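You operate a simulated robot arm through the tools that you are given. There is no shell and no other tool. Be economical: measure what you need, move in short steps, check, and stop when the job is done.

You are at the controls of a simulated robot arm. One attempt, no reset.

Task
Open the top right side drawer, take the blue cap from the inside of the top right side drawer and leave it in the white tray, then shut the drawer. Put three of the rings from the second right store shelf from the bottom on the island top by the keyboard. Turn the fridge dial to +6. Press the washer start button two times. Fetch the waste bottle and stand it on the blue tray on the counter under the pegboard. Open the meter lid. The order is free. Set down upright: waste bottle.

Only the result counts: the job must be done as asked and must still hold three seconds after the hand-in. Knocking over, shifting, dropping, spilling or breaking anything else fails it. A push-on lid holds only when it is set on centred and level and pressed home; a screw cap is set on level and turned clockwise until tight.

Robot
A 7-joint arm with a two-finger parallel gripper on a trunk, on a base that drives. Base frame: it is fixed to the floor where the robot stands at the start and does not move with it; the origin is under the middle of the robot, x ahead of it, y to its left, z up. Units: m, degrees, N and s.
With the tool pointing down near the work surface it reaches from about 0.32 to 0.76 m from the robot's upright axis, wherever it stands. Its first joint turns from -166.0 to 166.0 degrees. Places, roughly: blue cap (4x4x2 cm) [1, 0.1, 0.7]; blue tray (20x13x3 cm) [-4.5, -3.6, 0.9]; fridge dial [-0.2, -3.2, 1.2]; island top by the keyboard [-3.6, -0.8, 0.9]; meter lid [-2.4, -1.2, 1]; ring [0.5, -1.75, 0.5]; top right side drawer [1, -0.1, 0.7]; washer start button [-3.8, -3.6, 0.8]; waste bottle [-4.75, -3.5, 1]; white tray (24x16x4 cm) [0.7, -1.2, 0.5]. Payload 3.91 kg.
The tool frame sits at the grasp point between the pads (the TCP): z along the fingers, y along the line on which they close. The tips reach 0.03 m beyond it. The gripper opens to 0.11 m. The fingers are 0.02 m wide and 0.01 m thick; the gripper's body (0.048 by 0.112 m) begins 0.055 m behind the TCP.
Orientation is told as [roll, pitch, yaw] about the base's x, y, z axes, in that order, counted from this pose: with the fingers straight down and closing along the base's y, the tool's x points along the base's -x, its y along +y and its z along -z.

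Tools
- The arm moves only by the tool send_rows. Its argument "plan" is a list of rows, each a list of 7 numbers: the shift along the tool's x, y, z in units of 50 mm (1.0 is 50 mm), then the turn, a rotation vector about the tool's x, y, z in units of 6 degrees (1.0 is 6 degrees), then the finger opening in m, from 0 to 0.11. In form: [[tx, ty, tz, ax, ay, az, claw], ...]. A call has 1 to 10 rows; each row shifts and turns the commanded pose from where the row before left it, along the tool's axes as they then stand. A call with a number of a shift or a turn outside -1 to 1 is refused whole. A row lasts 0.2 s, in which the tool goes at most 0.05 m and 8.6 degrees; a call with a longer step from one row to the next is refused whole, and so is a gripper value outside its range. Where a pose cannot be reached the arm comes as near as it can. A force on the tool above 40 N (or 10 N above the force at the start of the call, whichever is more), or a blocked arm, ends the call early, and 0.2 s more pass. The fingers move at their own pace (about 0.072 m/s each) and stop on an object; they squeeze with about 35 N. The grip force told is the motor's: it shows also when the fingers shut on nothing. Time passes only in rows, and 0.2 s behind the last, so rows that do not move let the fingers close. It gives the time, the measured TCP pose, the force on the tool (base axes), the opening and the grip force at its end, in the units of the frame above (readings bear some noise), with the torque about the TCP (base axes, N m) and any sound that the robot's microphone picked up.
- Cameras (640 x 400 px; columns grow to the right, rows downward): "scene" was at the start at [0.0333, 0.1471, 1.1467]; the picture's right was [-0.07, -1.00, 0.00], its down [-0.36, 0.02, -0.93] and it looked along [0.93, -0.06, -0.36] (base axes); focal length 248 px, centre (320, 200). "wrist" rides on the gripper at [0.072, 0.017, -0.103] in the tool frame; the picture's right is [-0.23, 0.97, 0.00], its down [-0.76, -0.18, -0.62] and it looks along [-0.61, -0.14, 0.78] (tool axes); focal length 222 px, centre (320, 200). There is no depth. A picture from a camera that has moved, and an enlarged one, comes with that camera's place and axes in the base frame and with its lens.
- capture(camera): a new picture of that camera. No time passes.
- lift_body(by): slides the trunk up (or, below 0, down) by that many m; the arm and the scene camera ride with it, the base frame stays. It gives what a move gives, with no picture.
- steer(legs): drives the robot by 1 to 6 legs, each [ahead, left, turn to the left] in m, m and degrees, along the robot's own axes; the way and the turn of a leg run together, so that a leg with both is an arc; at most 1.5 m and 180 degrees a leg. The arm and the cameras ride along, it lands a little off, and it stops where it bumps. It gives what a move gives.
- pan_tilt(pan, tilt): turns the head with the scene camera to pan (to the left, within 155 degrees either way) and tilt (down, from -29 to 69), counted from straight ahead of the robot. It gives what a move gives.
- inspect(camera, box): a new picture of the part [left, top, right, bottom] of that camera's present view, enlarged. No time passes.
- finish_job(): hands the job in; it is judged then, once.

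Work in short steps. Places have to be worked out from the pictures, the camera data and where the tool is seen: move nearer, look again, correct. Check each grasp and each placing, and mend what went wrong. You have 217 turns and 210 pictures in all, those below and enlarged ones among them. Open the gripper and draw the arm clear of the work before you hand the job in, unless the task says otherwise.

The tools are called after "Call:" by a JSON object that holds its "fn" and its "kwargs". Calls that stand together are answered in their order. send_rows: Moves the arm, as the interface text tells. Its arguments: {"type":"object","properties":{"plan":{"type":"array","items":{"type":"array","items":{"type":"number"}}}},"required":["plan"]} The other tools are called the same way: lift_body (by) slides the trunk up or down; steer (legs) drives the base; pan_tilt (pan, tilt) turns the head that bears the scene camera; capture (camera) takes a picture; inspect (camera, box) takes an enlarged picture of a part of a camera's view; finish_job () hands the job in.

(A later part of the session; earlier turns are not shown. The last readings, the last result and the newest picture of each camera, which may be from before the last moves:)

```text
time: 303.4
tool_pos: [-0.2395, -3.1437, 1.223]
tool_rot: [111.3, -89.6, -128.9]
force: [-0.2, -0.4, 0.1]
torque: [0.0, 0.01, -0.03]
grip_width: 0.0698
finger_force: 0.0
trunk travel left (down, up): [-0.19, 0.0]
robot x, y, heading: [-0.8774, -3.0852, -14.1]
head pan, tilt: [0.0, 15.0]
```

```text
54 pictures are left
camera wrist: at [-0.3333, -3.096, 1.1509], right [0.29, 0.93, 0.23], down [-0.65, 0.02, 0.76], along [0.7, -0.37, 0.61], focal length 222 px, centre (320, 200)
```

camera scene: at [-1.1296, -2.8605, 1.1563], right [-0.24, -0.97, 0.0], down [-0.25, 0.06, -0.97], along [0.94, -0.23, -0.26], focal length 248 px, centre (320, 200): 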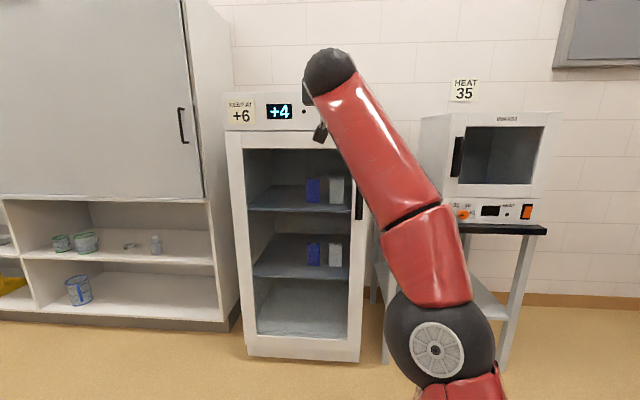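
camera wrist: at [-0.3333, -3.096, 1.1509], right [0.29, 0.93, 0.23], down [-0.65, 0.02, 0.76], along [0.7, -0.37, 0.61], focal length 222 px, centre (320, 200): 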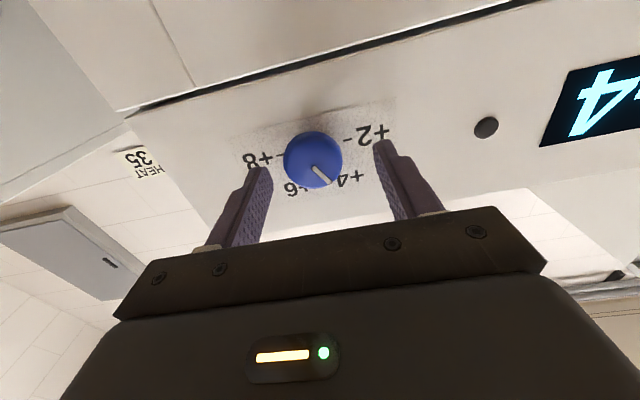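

Knob face is right at the fingertips. Advance 1.8 cm slowly with the arm, then close.

Call:
{"fn": "send_rows", "kwargs": {"plan": [[0.05, -0.08, 0.12, 0, 0, 0, 0.07], [0, 0, 0.12, 0, 0, 0, 0.07], [0, 0, 0.12, 0, 0, 0, 0.07]]}}

Call:
{"fn": "capture", "kwargs": {"camera": "wrist"}}

```text
time: 304.2
tool_pos: [-0.2228, -3.1527, 1.2205]
tool_rot: [112.9, -89.7, -130.3]
force: [0.8, 0.9, -0.2]
torque: [0.0, -0.02, 0.0]
grip_width: 0.0699
finger_force: 0.1
trunk travel left (down, up): [-0.19, 0.0]
robot x, y, heading: [-0.8753, -3.0789, -13.9]
head pan, tilt: [0.0, 15.0]
```

```text
53 pictures are left
camera wrist: at [-0.3177, -3.106, 1.1482], right [0.29, 0.93, 0.23], down [-0.65, 0.02, 0.76], along [0.7, -0.37, 0.61], focal length 222 px, centre (320, 200)
```

wrist: 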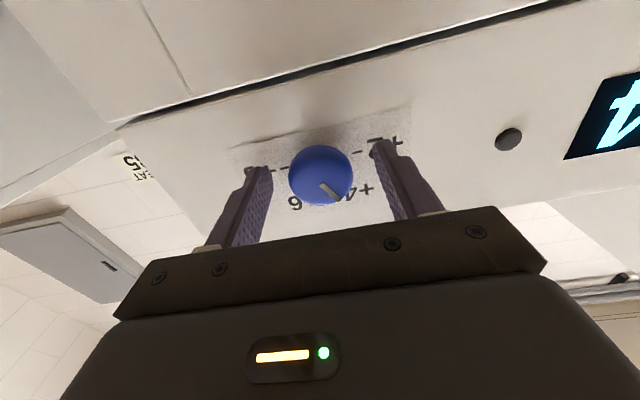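

Knob is between the fingers. Close.

Call:
{"fn": "send_rows", "kwargs": {"plan": [[0, 0, 0, 0, 0, 0, 0.045], [0, 0, 0, 0, 0, 0, 0.03], [0, 0, 0, 0, 0, 0, 0.03]]}}

Call:
{"fn": "capture", "kwargs": {"camera": "wrist"}}

```text
time: 305.0
tool_pos: [-0.2238, -3.1545, 1.2202]
tool_rot: [110.1, -89.7, -127.7]
force: [-1.1, -1.8, -0.1]
torque: [0.01, 0.04, -0.16]
grip_width: 0.0412
finger_force: 45.0
trunk travel left (down, up): [-0.19, 0.0]
robot x, y, heading: [-0.8773, -3.0845, -14.1]
head pan, tilt: [0.0, 15.0]
```

```text
52 pictures are left
camera wrist: at [-0.3178, -3.1065, 1.1481], right [0.29, 0.93, 0.23], down [-0.65, 0.02, 0.76], along [0.7, -0.38, 0.61], focal length 222 px, centre (320, 200)
```

wrist: 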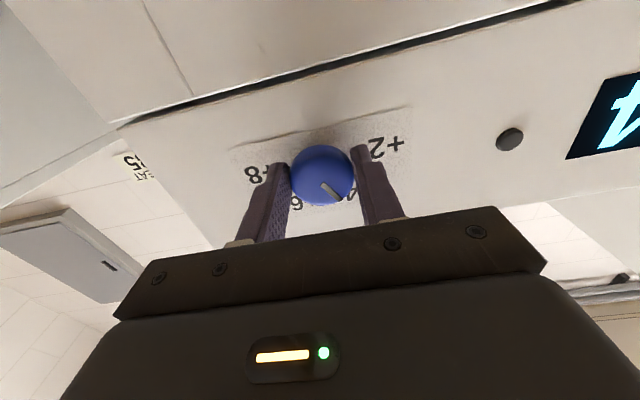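

Gripped (41 mm). Turn clockwise 30° first and check.

Call:
{"fn": "send_rows", "kwargs": {"plan": [[0, 0, 0, 0, 0, 1, 0.03], [0, 0, 0, 0, 0, 1, 0.03], [0, 0, 0, 0, 0, 1, 0.03], [0, 0, 0, 0, 0, 1, 0.03], [0, 0, 0, 0, 0, 1, 0.03]]}}

Call:
{"fn": "capture", "kwargs": {"camera": "wrist"}}

```text
time: 306.2
tool_pos: [-0.2221, -3.1516, 1.2201]
tool_rot: [90.1, -59.6, -107.7]
force: [2.1, 0.2, 1.9]
torque: [-0.29, -0.83, -0.34]
grip_width: 0.0411
finger_force: 45.1
trunk travel left (down, up): [-0.19, 0.0]
robot x, y, heading: [-0.8758, -3.082, -14.2]
head pan, tilt: [0.0, 15.0]
```

```text
51 pictures are left
camera wrist: at [-0.307, -3.0722, 1.1671], right [0.22, 0.69, 0.69], down [-0.76, -0.32, 0.57], along [0.62, -0.64, 0.45], focal length 222 px, centre (320, 200)
```

wrist: 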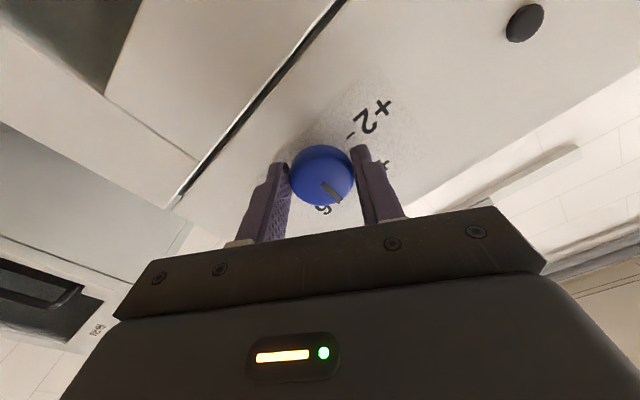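

Correct direction (6 approaching the pointer). Turn another 30°.

Call:
{"fn": "send_rows", "kwargs": {"plan": [[0, 0, 0, 0, 0, 1, 0.03], [0, 0, 0, 0, 0, 1, 0.03], [0, 0, 0, 0, 0, 1, 0.03], [0, 0, 0, 0, 0, 1, 0.03], [0, 0, 0, 0, 0, 1, 0.03]]}}

Call:
{"fn": "inspect", "kwargs": {"camera": "scene", "box": [200, 60, 400, 185]}}

Call:
{"fn": "capture", "kwargs": {"camera": "wrist"}}

```text
time: 307.4
tool_pos: [-0.2224, -3.1496, 1.2221]
tool_rot: [90.5, -31.7, -107.5]
force: [12.3, 0.8, 9.0]
torque: [-0.1, -0.3, 0.15]
grip_width: 0.0411
finger_force: 44.8
trunk travel left (down, up): [-0.19, 0.0]
robot x, y, heading: [-0.8739, -3.0824, -13.8]
head pan, tilt: [0.0, 15.0]
stopped in row 5: the force on the tool passed its limit at 42 N (the readings are from after the stop); the commanded pose is now the measured one
```

```text
3.20 times, centred on (300, 122) of scene
camera zoom: at [-0.8049, -2.9415, 1.156], right [-0.24, -0.97, 0.0], down [-0.25, 0.06, -0.97], along [0.94, -0.23, -0.26], focal length 793 px, centre (384, 448)
```

zoom: 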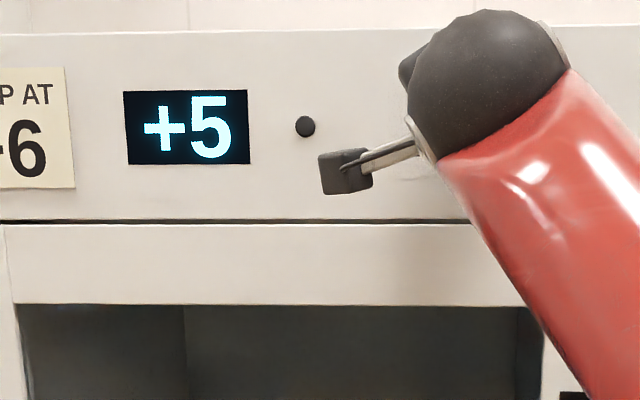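

```text
49 pictures are left
camera wrist: at [-0.3012, -3.0527, 1.198], right [0.09, 0.31, 0.95], down [-0.82, -0.52, 0.24], along [0.57, -0.8, 0.21], focal length 222 px, centre (320, 200)
```

wrist: 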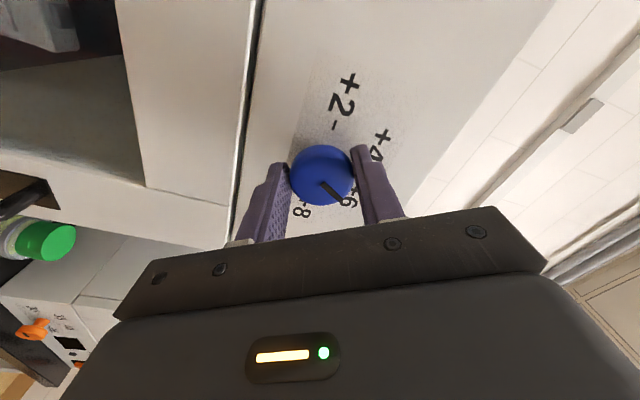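

Display +5 with ~58° turned; continue a few degrees (backing 1 mm to relieve the push).

Call:
{"fn": "send_rows", "kwargs": {"plan": [[0, 0, -0.03, 0, 0, 0.35, 0.03], [0, 0, 0, 0, 0, 0.35, 0.03], [0, 0, 0, 0, 0, 0, 0.03]]}}

Call:
{"fn": "inspect", "kwargs": {"camera": "scene", "box": [200, 60, 400, 185]}}

Call:
{"fn": "inspect", "kwargs": {"camera": "wrist", "box": [240, 50, 440, 240]}}

```text
time: 307.9
tool_pos: [-0.2226, -3.1507, 1.2224]
tool_rot: [90.8, -29.5, -107.6]
force: [14.4, 1.0, 9.2]
torque: [-0.18, -0.35, 0.12]
grip_width: 0.0411
finger_force: 44.8
trunk travel left (down, up): [-0.19, 0.0]
robot x, y, heading: [-0.8737, -3.0822, -14.1]
head pan, tilt: [0.0, 15.0]
stopped in row 2: the force on the tool passed its limit at 41 N (the readings are from after the stop); the commanded pose is now the measured one
```

```text
3.20 times, centred on (300, 122) of scene
camera zoom: at [-0.804, -2.9415, 1.156], right [-0.24, -0.97, 0.0], down [-0.25, 0.06, -0.97], along [0.94, -0.23, -0.26], focal length 793 px, centre (384, 448)
```

zoom: 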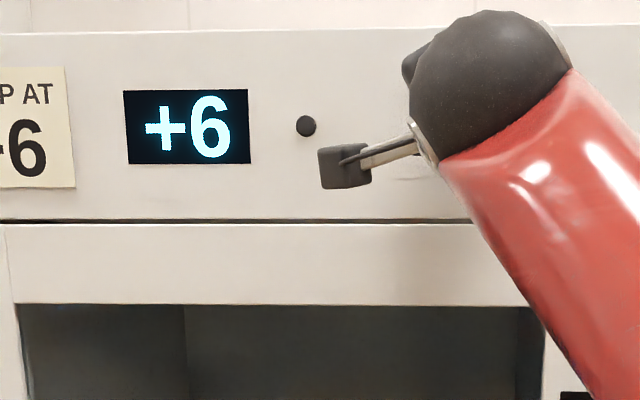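

```text
2.11 times, centred on (340, 145) of wrist
camera zoom: at [-0.3011, -3.0519, 1.2005], right [0.07, 0.27, 0.96], down [-0.82, -0.53, 0.21], along [0.57, -0.8, 0.19], focal length 468 px, centre (278, 316)
```

zoom: 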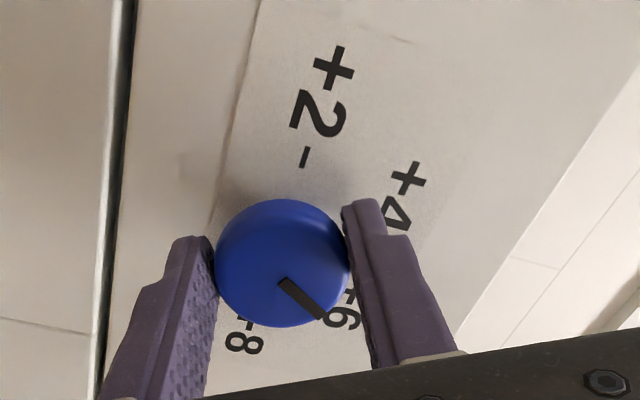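

Display shows +6. Release, back off and check the pointer from the front.

Call:
{"fn": "send_rows", "kwargs": {"plan": [[0, 0, 0, 0, 0, 0, 0.07], [0, 0, 0, 0, 0, 0, 0.07], [0, 0, -0.5, 0, 0, 0, 0.07]]}}

Call:
{"fn": "steer", "kwargs": {"legs": [[-0.3, 0, 0], [0, -0.15, 0]]}}

Call:
{"fn": "inspect", "kwargs": {"camera": "scene", "box": [180, 70, 340, 170]}}

```text
time: 308.6
tool_pos: [-0.2485, -3.1434, 1.2222]
tool_rot: [90.8, -29.5, -107.8]
force: [1.2, 0.1, -0.3]
torque: [0.0, -0.02, -0.01]
grip_width: 0.0701
finger_force: 0.1
trunk travel left (down, up): [-0.19, 0.0]
robot x, y, heading: [-0.8758, -3.0824, -13.9]
head pan, tilt: [0.0, 15.0]
```

```text
time: 311.7
tool_pos: [-0.5726, -3.2181, 1.223]
tool_rot: [90.9, -29.4, -107.7]
force: [0.1, 0.2, 0.7]
torque: [0.04, -0.01, 0.01]
grip_width: 0.0701
finger_force: 0.0
trunk travel left (down, up): [-0.19, 0.0]
robot x, y, heading: [-1.1978, -3.1553, -14.1]
head pan, tilt: [0.0, 15.0]
```

```text
4.00 times, centred on (260, 120) of scene
camera zoom: at [-1.13, -3.0164, 1.1563], right [-0.24, -0.97, 0.0], down [-0.25, 0.06, -0.97], along [0.94, -0.23, -0.26], focal length 991 px, centre (560, 520)
```

zoom: 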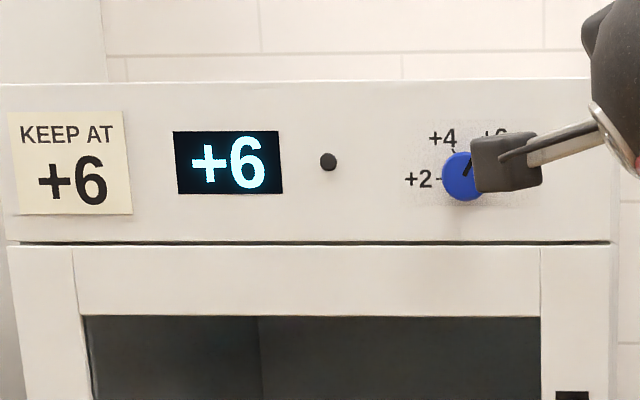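

The pointer is exactly on +6. Now the rings: strafe left, unroll the hand and lower it to the 45° ring posture.

Call:
{"fn": "steer", "kwargs": {"legs": [[0, 0.95, 0]]}}

Call:
{"fn": "send_rows", "kwargs": {"plan": [[0, 0, 0, 0, 0, -1, 0.09], [0, 0, 0, 0, 0, -1, 0.09], [0, 0, 0, 0, 0, -1, 0.09], [0, 0, 0, 0, 0, -1, 0.09], [0, 0, 0, 0, 0, -1, 0.09], [0, 0, 0, 0, 0, -1, 0.09], [0, 0, 0, 0, 0, -1, 0.09], [0, 0, 0, 0, 0, -1, 0.09], [0, 0, 0, 0, 0, -1, 0.09], [0, 0, 0, 0, 0, -1, 0.09]]}}

Call:
{"fn": "send_rows", "kwargs": {"plan": [[0.9, 0, 0, 0, 0.75, 0, 0.09], [0.897, 0, 0.07, 0, 0.75, 0, 0.09], [0.889, 0, 0.141, 0, 0.75, 0, 0.09], [0.875, 0, 0.21, 0, 0.75, 0, 0.09], [0.856, 0, 0.278, 0, 0.75, 0, 0.09], [0.831, 0, 0.344, 0, 0.75, 0, 0.09], [0.802, 0, 0.409, 0, 0.75, 0, 0.09], [0.767, 0, 0.47, 0, 0.75, 0, 0.09], [0.728, 0, 0.529, 0, 0.75, 0, 0.09], [0.684, 0, 0.584, 0, 0.75, 0, 0.09]]}}

Call:
{"fn": "lift_body", "kwargs": {"by": -0.15}}

Call:
{"fn": "capture", "kwargs": {"camera": "scene"}}

```text
time: 316.6
tool_pos: [-0.3353, -2.3142, 1.224]
tool_rot: [90.8, -29.4, -108.8]
force: [-0.5, 0.1, -0.1]
torque: [-0.02, 0.0, -0.01]
grip_width: 0.0698
finger_force: 0.0
trunk travel left (down, up): [-0.19, 0.0]
robot x, y, heading: [-0.962, -2.2386, -15.6]
head pan, tilt: [0.0, 15.0]
```

```text
time: 318.8
tool_pos: [-0.3341, -2.3138, 1.2227]
tool_rot: [149.0, -89.1, -167.3]
force: [0.4, -0.4, -0.5]
torque: [-0.03, 0.01, -0.01]
grip_width: 0.09
finger_force: 0.1
trunk travel left (down, up): [-0.19, 0.0]
robot x, y, heading: [-0.9634, -2.2445, -15.4]
head pan, tilt: [0.0, 15.0]
```

```text
time: 321.0
tool_pos: [-0.3287, -2.3119, 0.7738]
tool_rot: [0.7, -45.7, -19.0]
force: [0.3, 0.5, -0.3]
torque: [0.01, -0.01, -0.02]
grip_width: 0.0902
finger_force: 0.1
trunk travel left (down, up): [-0.19, 0.0]
robot x, y, heading: [-0.9576, -2.2416, -15.5]
head pan, tilt: [0.0, 15.0]
```

```text
time: 322.8
tool_pos: [-0.3289, -2.3122, 0.6245]
tool_rot: [0.9, -45.7, -19.0]
force: [0.2, -0.1, 0.2]
torque: [0.03, -0.01, 0.02]
grip_width: 0.0899
finger_force: 0.1
trunk travel left (down, up): [-0.04, 0.15]
robot x, y, heading: [-0.9625, -2.2453, -15.0]
head pan, tilt: [0.0, 15.0]
```

```text
45 pictures are left
camera scene: at [-0.888, -2.1013, 1.0063], right [-0.26, -0.96, 0.0], down [-0.25, 0.07, -0.97], along [0.93, -0.25, -0.26], focal length 248 px, centre (320, 200)
```

scene: 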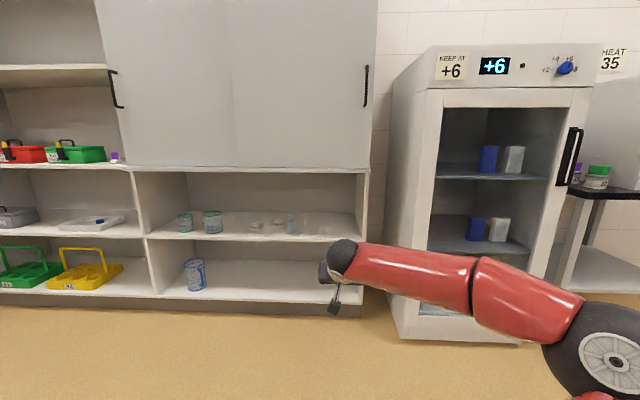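

F5 is at about (0.447,-2.092). Drive left 0.425 and forward 0.53 to stand off from it, then look.

Call:
{"fn": "steer", "kwargs": {"legs": [[0, 0.425, 0], [0.52, 0, 0]]}}

Call:
{"fn": "capture", "kwargs": {"camera": "wrist"}}

```text
time: 328.0
tool_pos: [0.2822, -2.0255, 0.6237]
tool_rot: [0.9, -45.6, -18.6]
force: [1.1, 0.4, 0.5]
torque: [0.03, 0.02, -0.02]
grip_width: 0.0902
finger_force: 0.1
trunk travel left (down, up): [-0.04, 0.15]
robot x, y, heading: [-0.3489, -1.9625, -14.5]
head pan, tilt: [0.0, 15.0]
```

```text
44 pictures are left
camera wrist: at [0.167, -1.9724, 0.6448], right [0.45, 0.88, 0.17], down [0.02, -0.2, 0.98], along [0.89, -0.44, -0.11], focal length 222 px, centre (320, 200)
```

wrist: 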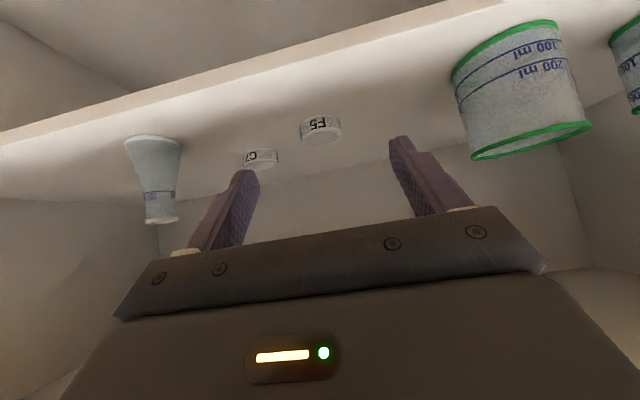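

F5 confirmed at (0.449,-2.091). Approach and close in one go.

Call:
{"fn": "send_rows", "kwargs": {"plan": [[-0.25, -0.036, 0.7, 0, 0, 0, 0.1], [-0.25, -0.036, 0.7, 0, 0, 0, 0.1], [-0.25, -0.036, 0.7, 0, 0, 0, 0.1], [-0.14, -0.036, 0.79, 0, 0, 0, 0.1], [-0.12, -0.036, 0.72, 0, 0, 0, 0.1]]}}

Call:
{"fn": "capture", "kwargs": {"camera": "wrist"}}

```text
time: 329.2
tool_pos: [0.4374, -2.0861, 0.5328]
tool_rot: [0.8, -45.7, -18.4]
force: [-0.1, -0.3, -0.1]
torque: [-0.03, 0.04, 0.02]
grip_width: 0.0999
finger_force: 0.1
trunk travel left (down, up): [-0.04, 0.15]
robot x, y, heading: [-0.3478, -1.9636, -14.8]
head pan, tilt: [0.0, 15.0]
```

```text
43 pictures are left
camera wrist: at [0.3219, -2.0324, 0.5541], right [0.45, 0.88, 0.17], down [0.02, -0.2, 0.98], along [0.89, -0.44, -0.11], focal length 222 px, centre (320, 200)
```

wrist: 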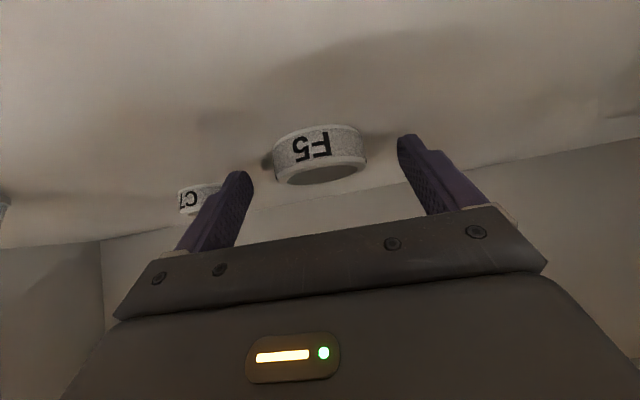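

Same view as with A2. Close and lift.

Call:
{"fn": "send_rows", "kwargs": {"plan": [[0.03, 0, 0.03, 0, 0, 0, 0.1], [0, 0, 0, 0, 0, 0, 0.05], [0, 0, 0, 0, 0, 0, 0.05], [0, 0, 0, 0, 0, 0, 0.05]]}}

Call:
{"fn": "send_rows", "kwargs": {"plan": [[-0.2, 0, -0.2, 0, 0, 0, 0.05], [-0.3, 0, -0.3, 0, 0, 0, 0.05], [-0.4, 0, -0.4, 0, 0, 0, 0.05], [-0.2, 0, -0.4, 0, 0, 0, 0.05]]}}

Call:
{"fn": "capture", "kwargs": {"camera": "wrist"}}

```text
time: 330.2
tool_pos: [0.4351, -2.086, 0.5319]
tool_rot: [0.7, -45.7, -18.4]
force: [-0.1, -0.8, 0.0]
torque: [-0.02, 0.01, 0.01]
grip_width: 0.0543
finger_force: 35.2
trunk travel left (down, up): [-0.04, 0.15]
robot x, y, heading: [-0.3519, -1.9609, -14.8]
head pan, tilt: [0.0, 15.0]
```

```text
time: 331.2
tool_pos: [0.4272, -2.0837, 0.6164]
tool_rot: [0.8, -45.7, -18.6]
force: [0.3, 0.0, -0.4]
torque: [-0.01, 0.04, 0.01]
grip_width: 0.0537
finger_force: 35.0
trunk travel left (down, up): [-0.04, 0.15]
robot x, y, heading: [-0.3575, -1.9622, -14.8]
head pan, tilt: [0.0, 15.0]
```

```text
42 pictures are left
camera wrist: at [0.3121, -2.0294, 0.6373], right [0.45, 0.88, 0.17], down [0.02, -0.2, 0.98], along [0.89, -0.44, -0.11], focal length 222 px, centre (320, 200)
```

wrist: 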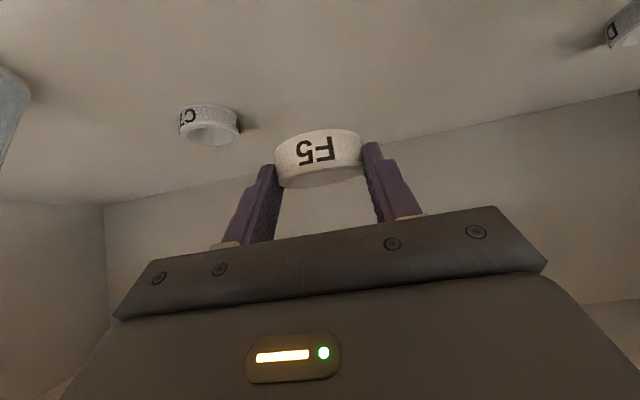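

F5 held. Back out, raise, and drive along the aisle to the keyboard.

Call:
{"fn": "steer", "kwargs": {"legs": [[-0.45, 0, 0]]}}

Call:
{"fn": "lift_body", "kwargs": {"by": 0.15}}

Call:
{"fn": "send_rows", "kwargs": {"plan": [[-0.14, 0, -0.71, 0, 0, 0, 0.045], [-0.14, 0, -0.71, 0, 0, 0, 0.045], [-0.14, 0, -0.71, 0, 0, 0, 0.045], [-0.14, 0, -0.71, 0, 0, 0, 0.045], [-0.14, 0, -0.71, 0, 0, 0, 0.045], [-0.14, 0, -0.71, 0, 0, 0, 0.045], [-0.14, 0, -0.71, 0, 0, 0, 0.045], [-0.14, 0, -0.71, 0, 0, 0, 0.045], [-0.14, 0, -0.71, 0, 0, 0, 0.045]]}}

Call:
{"fn": "steer", "kwargs": {"legs": [[0, -0.57, 0], [-1.45, 0, 0], [-1.3, 0, 0], [0, 0, 88.6]]}}

```text
time: 333.9
tool_pos: [-0.0048, -1.9672, 0.6159]
tool_rot: [0.8, -45.7, -18.3]
force: [0.6, 0.7, 0.1]
torque: [0.03, 0.03, 0.02]
grip_width: 0.0539
finger_force: 35.1
trunk travel left (down, up): [-0.04, 0.15]
robot x, y, heading: [-0.7831, -1.8486, -14.3]
head pan, tilt: [0.0, 15.0]
```

```text
time: 335.6
tool_pos: [-0.0054, -1.9671, 0.7651]
tool_rot: [0.7, -45.7, -18.2]
force: [-0.5, 0.2, 0.0]
torque: [-0.01, -0.01, 0.0]
grip_width: 0.0539
finger_force: 35.0
trunk travel left (down, up): [-0.19, 0.0]
robot x, y, heading: [-0.7807, -1.8466, -14.4]
head pan, tilt: [0.0, 15.0]
```

```text
time: 337.6
tool_pos: [-0.1814, -1.9149, 1.035]
tool_rot: [0.8, -45.7, -18.1]
force: [0.2, -0.7, -0.1]
torque: [-0.03, 0.0, 0.0]
grip_width: 0.0534
finger_force: 35.0
trunk travel left (down, up): [-0.19, 0.0]
robot x, y, heading: [-0.7791, -1.8499, -14.6]
head pan, tilt: [0.0, 15.0]
```

```text
time: 357.6
tool_pos: [-3.5277, -1.0981, 1.0348]
tool_rot: [0.8, -45.7, 70.9]
force: [0.5, 0.7, -0.3]
torque: [-0.04, -0.01, -0.02]
grip_width: 0.0531
finger_force: 34.9
trunk travel left (down, up): [-0.19, 0.0]
robot x, y, heading: [-3.6042, -1.7002, 74.9]
head pan, tilt: [0.0, 15.0]
```

Arrived. Position for a spot just in front of A2: drive 0.1 forward/0.07 left, then lower part way.

Call:
{"fn": "steer", "kwargs": {"legs": [[0.1, 0.07, 0]]}}

Call:
{"fn": "send_rows", "kwargs": {"plan": [[-0.06, 0, 0.7, 0, 0, 0, 0.045], [-0.06, 0, 0.7, 0, 0, 0, 0.045]]}}

Call:
{"fn": "capture", "kwargs": {"camera": "wrist"}}

```text
time: 358.8
tool_pos: [-3.5681, -0.983, 1.0346]
tool_rot: [0.8, -45.7, 70.8]
force: [-1.1, -0.2, -1.2]
torque: [0.03, -0.01, 0.02]
grip_width: 0.0534
finger_force: 35.0
trunk travel left (down, up): [-0.19, 0.0]
robot x, y, heading: [-3.6416, -1.5838, 74.6]
head pan, tilt: [0.0, 15.0]
```

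```text
time: 359.4
tool_pos: [-3.5497, -0.931, 0.9913]
tool_rot: [0.8, -45.7, 71.0]
force: [-0.1, -1.0, -0.9]
torque: [-0.04, 0.0, -0.02]
grip_width: 0.0534
finger_force: 34.7
trunk travel left (down, up): [-0.19, 0.0]
robot x, y, heading: [-3.6447, -1.5819, 74.7]
head pan, tilt: [0.0, 15.0]
```

```text
41 pictures are left
camera wrist: at [-3.6065, -1.0446, 1.013], right [-0.87, 0.46, 0.17], down [0.2, 0.02, 0.98], along [0.44, 0.89, -0.11], focal length 222 px, centre (320, 200)
```

wrist: 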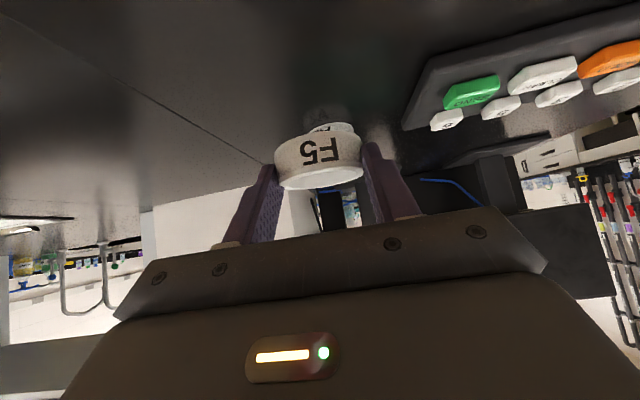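

Clear spot in front of A2. Lower.

Call:
{"fn": "send_rows", "kwargs": {"plan": [[0.36, 0, 0.35, 0, 0, 0, 0.045], [0.36, 0, 0.35, 0, 0, 0, 0.045], [0.06, 0, 0.06, 0, 0, 0, 0.045]]}}

Call:
{"fn": "send_rows", "kwargs": {"plan": [[0.05, 0, 0.05, 0, 0, 0, 0.045], [0.03, 0, 0.03, 0, 0, 0, 0.045], [0, 0, 0, 0, 0, 0, 0.045]]}}

```text
time: 360.2
tool_pos: [-3.5505, -0.9298, 0.9365]
tool_rot: [0.8, -45.9, 70.9]
force: [0.8, -0.5, -0.6]
torque: [-0.02, 0.03, 0.0]
grip_width: 0.0533
finger_force: 35.1
trunk travel left (down, up): [-0.19, 0.0]
robot x, y, heading: [-3.644, -1.5897, 74.5]
head pan, tilt: [0.0, 15.0]
```

```text
time: 361.0
tool_pos: [-3.5524, -0.9306, 0.931]
tool_rot: [0.8, -45.8, 70.9]
force: [0.4, 2.5, 8.4]
torque: [0.17, -0.26, 0.04]
grip_width: 0.0529
finger_force: 35.5
trunk travel left (down, up): [-0.19, 0.0]
robot x, y, heading: [-3.6433, -1.5851, 74.5]
head pan, tilt: [0.0, 15.0]
```

Contact. Release, withdraw and check, then drive back to the shelf for C7 (approaching at a -31° heading to stay clear of the flask).

Call:
{"fn": "send_rows", "kwargs": {"plan": [[0, 0, 0, 0, 0, 0, 0.075], [0, 0, 0, 0, 0, 0, 0.075], [0, 0, -0.4, 0, 0, 0, 0.075], [0, 0, -0.8, 0, 0, 0, 0.075], [-0.1, 0, -0.9, 0, 0, 0, 0.075]]}}

Call:
{"fn": "capture", "kwargs": {"camera": "wrist"}}

Call:
{"fn": "steer", "kwargs": {"legs": [[-0.12, 0, 0], [0, 0, -89.5], [1.45, 0, 0], [1.35, 0, 0], [0, 0.5, 0], [0, 0, -16]]}}

```text
time: 362.2
tool_pos: [-3.574, -1.0007, 1.005]
tool_rot: [0.9, -45.8, 70.9]
force: [1.0, 0.7, -0.6]
torque: [0.03, 0.02, 0.01]
grip_width: 0.075
finger_force: 0.0
trunk travel left (down, up): [-0.19, 0.0]
robot x, y, heading: [-3.6467, -1.5823, 74.6]
head pan, tilt: [0.0, 15.0]
```

```text
40 pictures are left
camera wrist: at [-3.6303, -1.1132, 1.0255], right [-0.87, 0.46, 0.17], down [0.2, 0.02, 0.98], along [0.44, 0.89, -0.11], focal length 222 px, centre (320, 200)
```

wrist: 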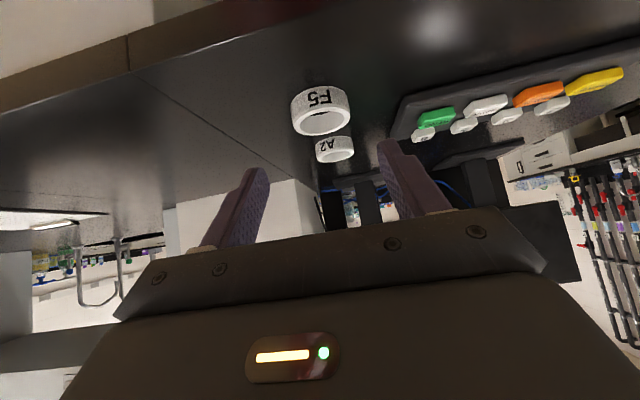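

```text
time: 383.8
tool_pos: [-0.2968, -2.0724, 1.0055]
tool_rot: [0.8, -45.8, -33.1]
force: [0.1, 1.3, 0.1]
torque: [0.01, 0.02, 0.02]
grip_width: 0.075
finger_force: 0.1
trunk travel left (down, up): [-0.19, 0.0]
robot x, y, heading: [-0.8441, -1.8611, -29.2]
head pan, tilt: [0.0, 15.0]
```

Rings A2 and F5 stand by the keyboard. Lower the arm and go to the standoff for C7.

Call:
{"fn": "lift_body", "kwargs": {"by": -0.15}}

Call:
{"fn": "send_rows", "kwargs": {"plan": [[0.53, 0, 0.8, 0, 0, 0, 0.1], [0.53, 0, 0.8, 0, 0, 0, 0.1], [0.53, 0, 0.8, 0, 0, 0, 0.1], [0.53, 0, 0.8, 0, 0, 0, 0.1], [0.53, 0, 0.8, 0, 0, 0, 0.1]]}}

Call:
{"fn": "steer", "kwargs": {"legs": [[0, 0.256, 0], [0.51, 0, 0]]}}

Call:
{"fn": "capture", "kwargs": {"camera": "wrist"}}

```text
time: 385.5
tool_pos: [-0.2974, -2.0731, 0.8546]
tool_rot: [0.8, -45.8, -33.1]
force: [0.0, 0.3, -0.2]
torque: [0.03, -0.02, 0.01]
grip_width: 0.0751
finger_force: 0.1
trunk travel left (down, up): [-0.04, 0.15]
robot x, y, heading: [-0.8463, -1.8595, -29.3]
head pan, tilt: [0.0, 15.0]
```

```text
time: 386.7
tool_pos: [-0.255, -2.1003, 0.6214]
tool_rot: [0.8, -45.7, -33.2]
force: [-0.5, -0.1, -0.8]
torque: [0.02, 0.03, -0.03]
grip_width: 0.1
finger_force: 0.1
trunk travel left (down, up): [-0.04, 0.15]
robot x, y, heading: [-0.8481, -1.8641, -29.7]
head pan, tilt: [0.0, 15.0]
```

```text
time: 391.2
tool_pos: [0.3287, -2.1228, 0.6201]
tool_rot: [0.8, -45.7, -32.6]
force: [0.0, -0.3, 0.2]
torque: [-0.03, 0.01, -0.03]
grip_width: 0.1002
finger_force: 0.1
trunk travel left (down, up): [-0.04, 0.15]
robot x, y, heading: [-0.2635, -1.8893, -28.8]
head pan, tilt: [0.0, 15.0]
```

```text
39 pictures are left
camera wrist: at [0.2304, -2.0424, 0.6421], right [0.65, 0.74, 0.17], down [-0.03, -0.2, 0.98], along [0.76, -0.64, -0.11], focal length 222 px, centre (320, 200)
```

wrist: 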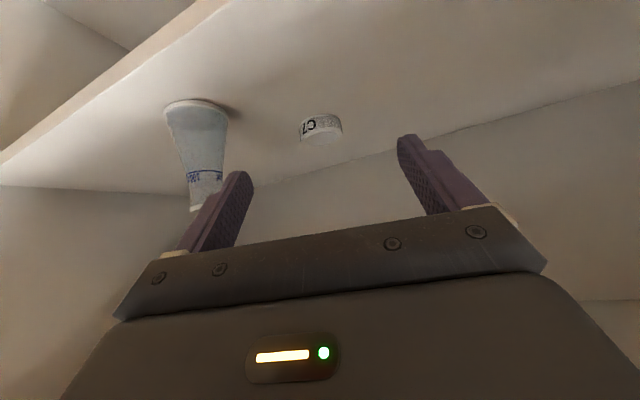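

C7 at (0.471,-2.221); flask well to the side. Approach, close, lift.

Call:
{"fn": "send_rows", "kwargs": {"plan": [[-0.25, -0.024, 0.66, 0, 0, 0, 0.1], [-0.25, -0.024, 0.66, 0, 0, 0, 0.1], [-0.25, -0.024, 0.66, 0, 0, 0, 0.1], [-0.13, -0.024, 0.78, 0, 0, 0, 0.1], [-0.11, -0.024, 0.77, 0, 0, 0, 0.1]]}}

Call:
{"fn": "capture", "kwargs": {"camera": "wrist"}}

```text
time: 392.4
tool_pos: [0.4627, -2.2129, 0.5335]
tool_rot: [0.7, -45.7, -32.7]
force: [-0.2, 0.5, 0.1]
torque: [-0.01, 0.01, -0.02]
grip_width: 0.0999
finger_force: 0.1
trunk travel left (down, up): [-0.04, 0.15]
robot x, y, heading: [-0.2641, -1.889, -28.8]
head pan, tilt: [0.0, 15.0]
```

```text
38 pictures are left
camera wrist: at [0.3644, -2.1314, 0.5549], right [0.65, 0.74, 0.17], down [-0.03, -0.2, 0.98], along [0.76, -0.64, -0.11], focal length 222 px, centre (320, 200)
```

wrist: 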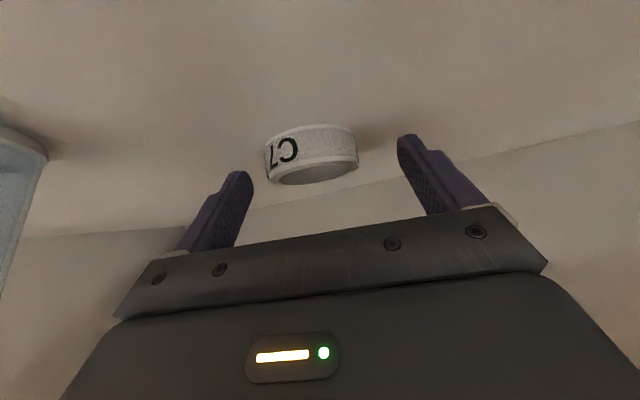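

Call:
{"fn": "send_rows", "kwargs": {"plan": [[0.03, -0.1, 0.03, 0, 0, 0, 0.1], [0, 0, 0, 0, 0, 0, 0.05], [0, 0, 0, 0, 0, 0, 0.05], [0, 0, 0, 0, 0, 0, 0.05]]}}

Call:
{"fn": "send_rows", "kwargs": {"plan": [[-0.2, 0, -0.2, 0, 0, 0, 0.045], [-0.3, 0, -0.3, 0, 0, 0, 0.045], [-0.4, 0, -0.4, 0, 0, 0, 0.045], [-0.2, 0, -0.4, 0, 0, 0, 0.045]]}}

Call:
{"fn": "capture", "kwargs": {"camera": "wrist"}}

```text
time: 393.4
tool_pos: [0.459, -2.2146, 0.5313]
tool_rot: [0.8, -45.6, -32.7]
force: [0.2, -0.3, 0.0]
torque: [-0.03, -0.02, 0.0]
grip_width: 0.0563
finger_force: 35.4
trunk travel left (down, up): [-0.04, 0.15]
robot x, y, heading: [-0.2652, -1.8912, -28.9]
head pan, tilt: [0.0, 15.0]
```

```text
time: 394.4
tool_pos: [0.4519, -2.212, 0.6177]
tool_rot: [0.8, -45.7, -32.7]
force: [-0.3, -0.4, 0.3]
torque: [0.0, -0.01, -0.04]
grip_width: 0.0561
finger_force: 34.9
trunk travel left (down, up): [-0.04, 0.15]
robot x, y, heading: [-0.2687, -1.8908, -29.2]
head pan, tilt: [0.0, 15.0]
```

```text
37 pictures are left
camera wrist: at [0.3543, -2.1319, 0.6383], right [0.65, 0.74, 0.17], down [-0.03, -0.2, 0.98], along [0.76, -0.64, -0.11], focal length 222 px, centre (320, 200)
```

wrist: 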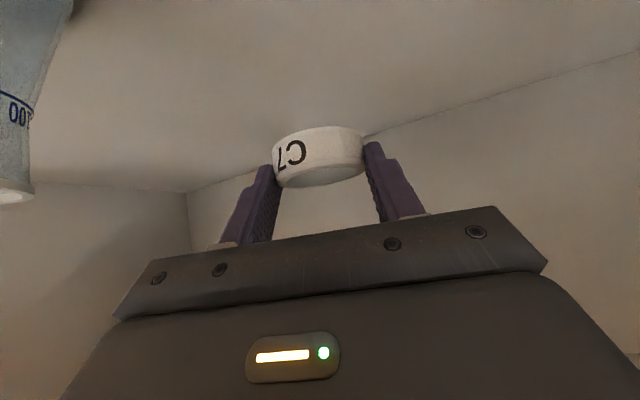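

C7 held. Back out, raise, and return to the keyboard.

Call:
{"fn": "steer", "kwargs": {"legs": [[-0.5, 0, 0]]}}

Call:
{"fn": "lift_body", "kwargs": {"by": 0.15}}

Call:
{"fn": "send_rows", "kwargs": {"plan": [[-0.14, 0, -0.71, 0, 0, 0, 0.045], [-0.14, 0, -0.71, 0, 0, 0, 0.045], [-0.14, 0, -0.71, 0, 0, 0, 0.045], [-0.14, 0, -0.71, 0, 0, 0, 0.045], [-0.14, 0, -0.71, 0, 0, 0, 0.045], [-0.14, 0, -0.71, 0, 0, 0, 0.045], [-0.14, 0, -0.71, 0, 0, 0, 0.045], [-0.14, 0, -0.71, 0, 0, 0, 0.045], [-0.14, 0, -0.71, 0, 0, 0, 0.045]]}}

Call:
{"fn": "steer", "kwargs": {"legs": [[0, 0, 14], [0, -0.75, 0], [-1.45, 0, 0], [-1.3, 0, 0], [0, 0, 89]]}}

```text
time: 397.3
tool_pos: [0.02, -1.9714, 0.6175]
tool_rot: [0.7, -45.7, -32.7]
force: [0.4, 0.2, -0.2]
torque: [0.01, -0.01, 0.01]
grip_width: 0.0559
finger_force: 34.7
trunk travel left (down, up): [-0.04, 0.15]
robot x, y, heading: [-0.6971, -1.6494, -29.0]
head pan, tilt: [0.0, 15.0]
```

```text
time: 399.1
tool_pos: [0.0201, -1.9717, 0.7677]
tool_rot: [0.8, -45.7, -32.6]
force: [0.2, -0.7, -0.9]
torque: [-0.02, 0.0, 0.0]
grip_width: 0.0559
finger_force: 35.3
trunk travel left (down, up): [-0.19, 0.0]
robot x, y, heading: [-0.7014, -1.652, -28.9]
head pan, tilt: [0.0, 15.0]
```

```text
time: 401.1
tool_pos: [-0.14, -1.8754, 1.0349]
tool_rot: [0.8, -45.7, -32.5]
force: [0.1, 0.1, 0.4]
torque: [0.04, 0.02, 0.03]
grip_width: 0.0558
finger_force: 34.9
trunk travel left (down, up): [-0.19, 0.0]
robot x, y, heading: [-0.6952, -1.6489, -28.9]
head pan, tilt: [0.0, 15.0]
```

```text
time: 422.8
tool_pos: [-3.4767, -1.074, 1.0348]
tool_rot: [0.8, -45.8, 70.9]
force: [-0.4, 0.6, 0.6]
torque: [-0.03, 0.02, 0.0]
grip_width: 0.0536
finger_force: 35.1
trunk travel left (down, up): [-0.19, 0.0]
robot x, y, heading: [-3.5685, -1.6699, 74.8]
head pan, tilt: [0.0, 15.0]
```

Drive 0.12 forward and 0.026 left, extend and look.

Call:
{"fn": "steer", "kwargs": {"legs": [[0.12, 0.02, 0]]}}

Call:
{"fn": "send_rows", "kwargs": {"plan": [[-0.1, 0, 0.72, 0, 0, 0, 0.045], [-0.1, 0, 0.72, 0, 0, 0, 0.045]]}}

Call:
{"fn": "capture", "kwargs": {"camera": "wrist"}}

```text
time: 424.0
tool_pos: [-3.4631, -0.9515, 1.034]
tool_rot: [0.9, -45.7, 70.9]
force: [0.4, -0.4, 0.1]
torque: [0.01, 0.0, -0.01]
grip_width: 0.0533
finger_force: 34.6
trunk travel left (down, up): [-0.19, 0.0]
robot x, y, heading: [-3.5563, -1.5523, 74.4]
head pan, tilt: [0.0, 15.0]
```

```text
time: 424.6
tool_pos: [-3.4434, -0.8972, 0.9921]
tool_rot: [0.8, -45.8, 70.8]
force: [0.4, -0.5, 0.3]
torque: [-0.03, 0.0, 0.04]
grip_width: 0.0533
finger_force: 34.6
trunk travel left (down, up): [-0.19, 0.0]
robot x, y, heading: [-3.5546, -1.5458, 74.7]
head pan, tilt: [0.0, 15.0]
```

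```text
36 pictures are left
camera wrist: at [-3.501, -1.01, 1.0137], right [-0.87, 0.46, 0.17], down [0.2, 0.02, 0.98], along [0.45, 0.89, -0.11], focal length 222 px, centre (320, 200)
```

wrist: 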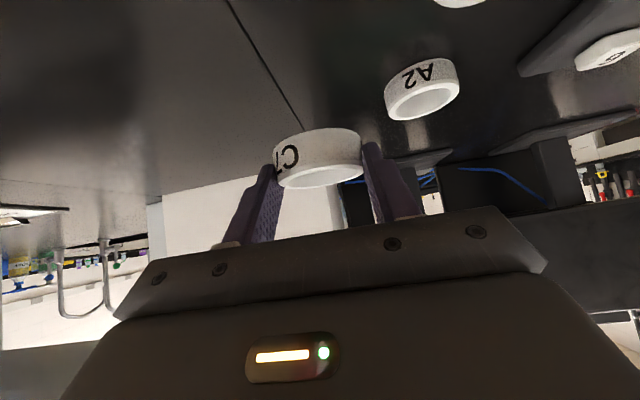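

Clear. Lower, set down, release with a small opening and withdraw.

Call:
{"fn": "send_rows", "kwargs": {"plan": [[0.36, 0, 0.35, 0, 0, 0, 0.045], [0.36, 0, 0.35, 0, 0, 0, 0.045], [0.06, 0, 0.06, 0, 0, 0, 0.045]]}}

Call:
{"fn": "send_rows", "kwargs": {"plan": [[0.05, 0, 0.05, 0, 0, 0, 0.045], [0.04, 0, 0.04, 0, 0, 0, 0.045], [0, 0, 0, 0, 0, 0, 0.045]]}}

```text
time: 425.4
tool_pos: [-3.4457, -0.8953, 0.9372]
tool_rot: [0.8, -45.6, 70.8]
force: [-0.5, -0.3, 0.3]
torque: [0.01, -0.02, -0.01]
grip_width: 0.0532
finger_force: 35.0
trunk travel left (down, up): [-0.19, 0.0]
robot x, y, heading: [-3.5526, -1.5506, 74.9]
head pan, tilt: [0.0, 15.0]
```

```text
time: 426.2
tool_pos: [-3.4465, -0.8958, 0.9314]
tool_rot: [0.8, -45.8, 70.9]
force: [-0.8, 1.7, 5.7]
torque: [0.07, -0.16, 0.04]
grip_width: 0.0533
finger_force: 35.0
trunk travel left (down, up): [-0.19, 0.0]
robot x, y, heading: [-3.5525, -1.5509, 74.6]
head pan, tilt: [0.0, 15.0]
```

Call:
{"fn": "send_rows", "kwargs": {"plan": [[0, 0, 0, 0, 0, 0, 0.068], [0, 0, 0, 0, 0, 0, 0.068], [0, 0, -0.4, 0, 0, 0, 0.068], [0, 0, -0.8, 0, 0, 0, 0.068], [-0.1, 0, -0.9, 0, 0, 0, 0.068]]}}

Call:
{"fn": "capture", "kwargs": {"camera": "wrist"}}

```text
time: 427.4
tool_pos: [-3.4668, -0.9649, 1.0087]
tool_rot: [0.8, -45.7, 70.9]
force: [-0.1, 0.9, 0.4]
torque: [0.0, 0.0, -0.02]
grip_width: 0.0678
finger_force: 0.0
trunk travel left (down, up): [-0.19, 0.0]
robot x, y, heading: [-3.5545, -1.5526, 74.5]
head pan, tilt: [0.0, 15.0]
```

```text
35 pictures are left
camera wrist: at [-3.5237, -1.078, 1.0293], right [-0.87, 0.46, 0.17], down [0.2, 0.02, 0.98], along [0.45, 0.89, -0.11], focal length 222 px, centre (320, 200)
```

wrist: 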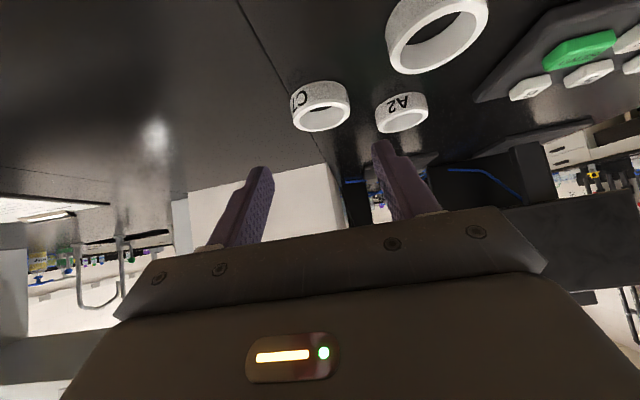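

All three rings are by the keyboard. Last: shut the drawer. Drive back to the drawer area.

Call:
{"fn": "steer", "kwargs": {"legs": [[-0.12, 0, 0], [0, 0, -89.5], [1.5, 0, 0], [1.45, 0, 0], [0, 1.3, 0], [0, 0.5, 0]]}}

Call:
{"fn": "pan_tilt", "kwargs": {"pan": 25, "tilt": 25}}

Call:
{"fn": "capture", "kwargs": {"camera": "scene"}}

```text
time: 455.0
tool_pos: [0.3094, -0.7692, 1.0077]
tool_rot: [0.8, -45.7, -18.8]
force: [-0.1, -0.5, 0.0]
torque: [-0.02, -0.01, -0.01]
grip_width: 0.0679
finger_force: 0.1
trunk travel left (down, up): [-0.19, 0.0]
robot x, y, heading: [-0.2729, -0.6833, -14.7]
head pan, tilt: [0.0, 15.0]
```

```text
time: 455.9
tool_pos: [0.3099, -0.7683, 1.0092]
tool_rot: [0.7, -45.7, -18.7]
force: [-0.2, 0.5, 0.4]
torque: [0.04, -0.01, 0.03]
grip_width: 0.068
finger_force: 0.1
trunk travel left (down, up): [-0.19, 0.0]
robot x, y, heading: [-0.2775, -0.691, -14.8]
head pan, tilt: [25.0, 25.0]
```

```text
34 pictures are left
camera scene: at [-0.2021, -0.5073, 1.1401], right [0.17, -0.98, 0.0], down [-0.42, -0.07, -0.91], along [0.89, 0.16, -0.42], focal length 248 px, centre (320, 200)
```

scene: 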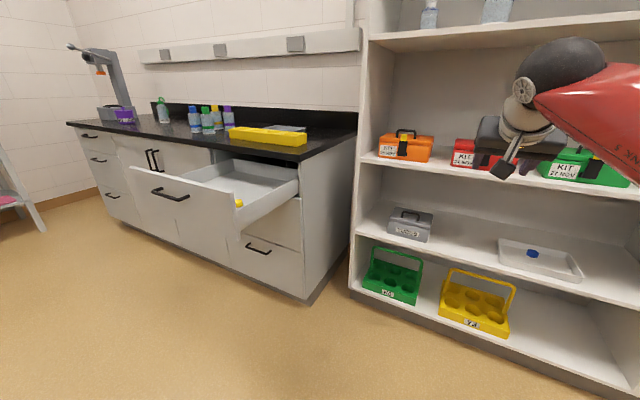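

The drawer (open) slides along F≈(0.955,-0.297); its front runs from (0.33,-0.20) to (0.54,0.33). Position a closed fist in front, right of the handle: back 0.23, left 0.73, trunk down.

Call:
{"fn": "send_rows", "kwargs": {"plan": [[0, 0, 0, 0, 0, 0, 0.0], [0, 0, 0, 0, 0, 0, 0.0]]}}

Call:
{"fn": "steer", "kwargs": {"legs": [[-0.25, 0, 0], [0, 0.73, 0]]}}

Call:
{"fn": "lift_body", "kwargs": {"by": -0.19}}

Call:
{"fn": "pan_tilt", "kwargs": {"pan": 0, "tilt": 25}}

Call:
{"fn": "capture", "kwargs": {"camera": "scene"}}

Call:
{"fn": "capture", "kwargs": {"camera": "wrist"}}

```text
time: 456.5
tool_pos: [0.3089, -0.7686, 1.0094]
tool_rot: [0.8, -45.7, -18.7]
force: [0.3, 0.5, -0.1]
torque: [-0.01, 0.01, -0.01]
grip_width: 0.0001
finger_force: 16.1
trunk travel left (down, up): [-0.19, 0.0]
robot x, y, heading: [-0.2756, -0.6861, -14.7]
head pan, tilt: [25.0, 25.0]
```

```text
time: 461.9
tool_pos: [0.2508, 0.0025, 1.0098]
tool_rot: [0.9, -45.7, -18.2]
force: [0.3, 0.6, 0.7]
torque: [-0.01, 0.01, -0.02]
grip_width: 0.0
finger_force: 35.1
trunk travel left (down, up): [-0.19, 0.0]
robot x, y, heading: [-0.3359, 0.0778, -14.3]
head pan, tilt: [25.0, 25.0]
```

```text
time: 464.0
tool_pos: [0.2507, 0.0026, 0.819]
tool_rot: [0.8, -45.6, -18.1]
force: [0.3, -0.5, 0.0]
torque: [-0.01, 0.02, -0.01]
grip_width: 0.0
finger_force: 35.3
trunk travel left (down, up): [0.0, 0.19]
robot x, y, heading: [-0.3328, 0.0795, -14.4]
head pan, tilt: [25.0, 25.0]
```

```text
time: 464.9
tool_pos: [0.2507, 0.0008, 0.8185]
tool_rot: [0.8, -45.7, -18.3]
force: [-0.9, 0.4, -0.6]
torque: [-0.02, -0.02, 0.0]
grip_width: 0.0
finger_force: 35.1
trunk travel left (down, up): [0.0, 0.19]
robot x, y, heading: [-0.3332, 0.0768, -14.3]
head pan, tilt: [0.0, 25.0]
```

```text
33 pictures are left
camera scene: at [-0.2637, 0.2189, 0.9501], right [-0.25, -0.97, 0.0], down [-0.41, 0.1, -0.91], along [0.88, -0.22, -0.42], focal length 248 px, centre (320, 200)
```

scene: 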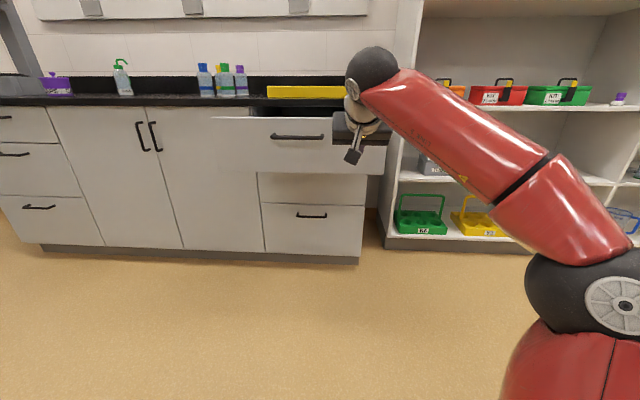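

```text
32 pictures are left
camera wrist: at [0.1365, 0.0556, 0.8393], right [0.45, 0.88, 0.17], down [0.03, -0.2, 0.98], along [0.9, -0.43, -0.11], focal length 222 px, centre (320, 200)
```

wrist: 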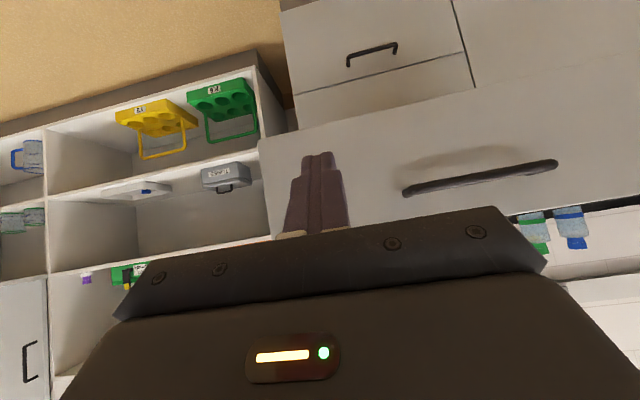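

Aligned: fist faces the front panel right of the handle. Push forward by driving in short legs.

Call:
{"fn": "steer", "kwargs": {"legs": [[0.2, 0, 0]]}}

Call:
{"fn": "steer", "kwargs": {"legs": [[0.08, 0, 0]]}}

Call:
{"fn": "capture", "kwargs": {"camera": "scene"}}

```text
time: 466.5
tool_pos: [0.4453, -0.0456, 0.8177]
tool_rot: [0.8, -45.6, -18.1]
force: [-0.1, 0.3, -0.1]
torque: [0.01, -0.04, 0.01]
grip_width: 0.0
finger_force: 34.8
trunk travel left (down, up): [0.0, 0.19]
robot x, y, heading: [-0.1394, 0.0277, -14.5]
head pan, tilt: [0.0, 25.0]
```

```text
time: 467.5
tool_pos: [0.5217, -0.0669, 0.8194]
tool_rot: [0.7, -45.7, -18.1]
force: [2.0, -1.0, 0.7]
torque: [0.02, 0.0, 0.03]
grip_width: 0.0001
finger_force: 35.3
trunk travel left (down, up): [0.0, 0.19]
robot x, y, heading: [-0.0616, 0.0102, -14.3]
head pan, tilt: [0.0, 25.0]
```

```text
31 pictures are left
camera scene: at [0.0079, 0.1496, 0.95], right [-0.25, -0.97, 0.0], down [-0.41, 0.1, -0.91], along [0.88, -0.22, -0.42], focal length 248 px, centre (320, 200)
```

scene: 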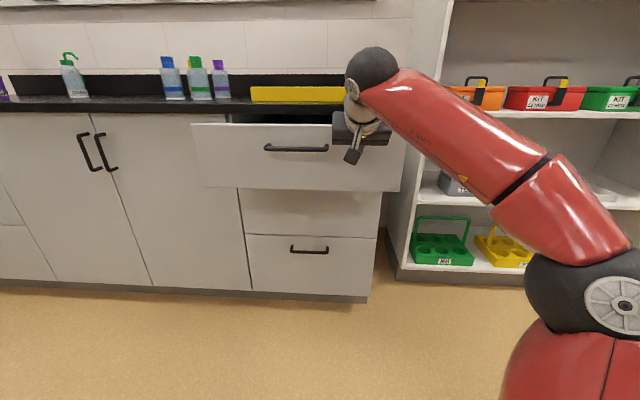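

Continue pushing.

Call:
{"fn": "steer", "kwargs": {"legs": [[0.12, 0, 0]]}}

Call:
{"fn": "capture", "kwargs": {"camera": "scene"}}

Call:
{"fn": "capture", "kwargs": {"camera": "wrist"}}

```text
time: 468.8
tool_pos: [0.6405, -0.0968, 0.8181]
tool_rot: [0.9, -45.7, -18.1]
force: [-0.1, 0.0, -0.3]
torque: [0.01, -0.01, 0.02]
grip_width: 0.0
finger_force: 35.2
trunk travel left (down, up): [0.0, 0.19]
robot x, y, heading: [0.0559, -0.0203, -14.3]
head pan, tilt: [0.0, 25.0]
```

```text
30 pictures are left
camera scene: at [0.1255, 0.1195, 0.95], right [-0.25, -0.97, 0.0], down [-0.41, 0.1, -0.91], along [0.88, -0.22, -0.42], focal length 248 px, centre (320, 200)
```

scene: 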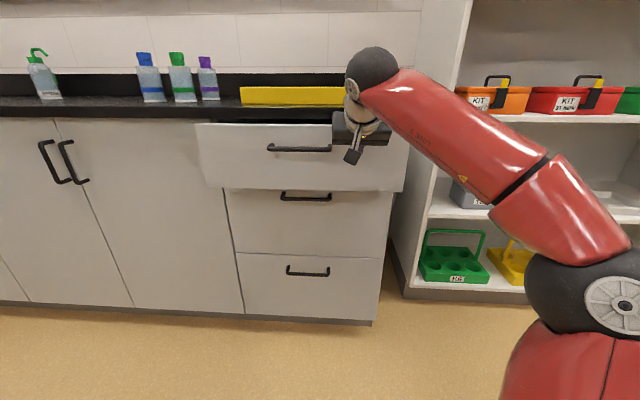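

```text
29 pictures are left
camera wrist: at [0.5256, -0.0436, 0.8394], right [0.44, 0.88, 0.17], down [0.03, -0.2, 0.98], along [0.9, -0.43, -0.11], focal length 222 px, centre (320, 200)
```

wrist: 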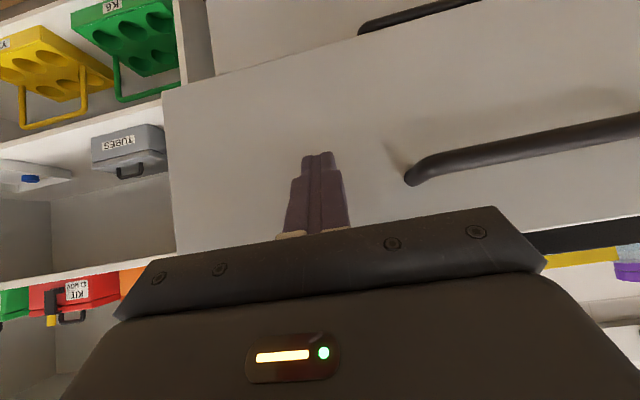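

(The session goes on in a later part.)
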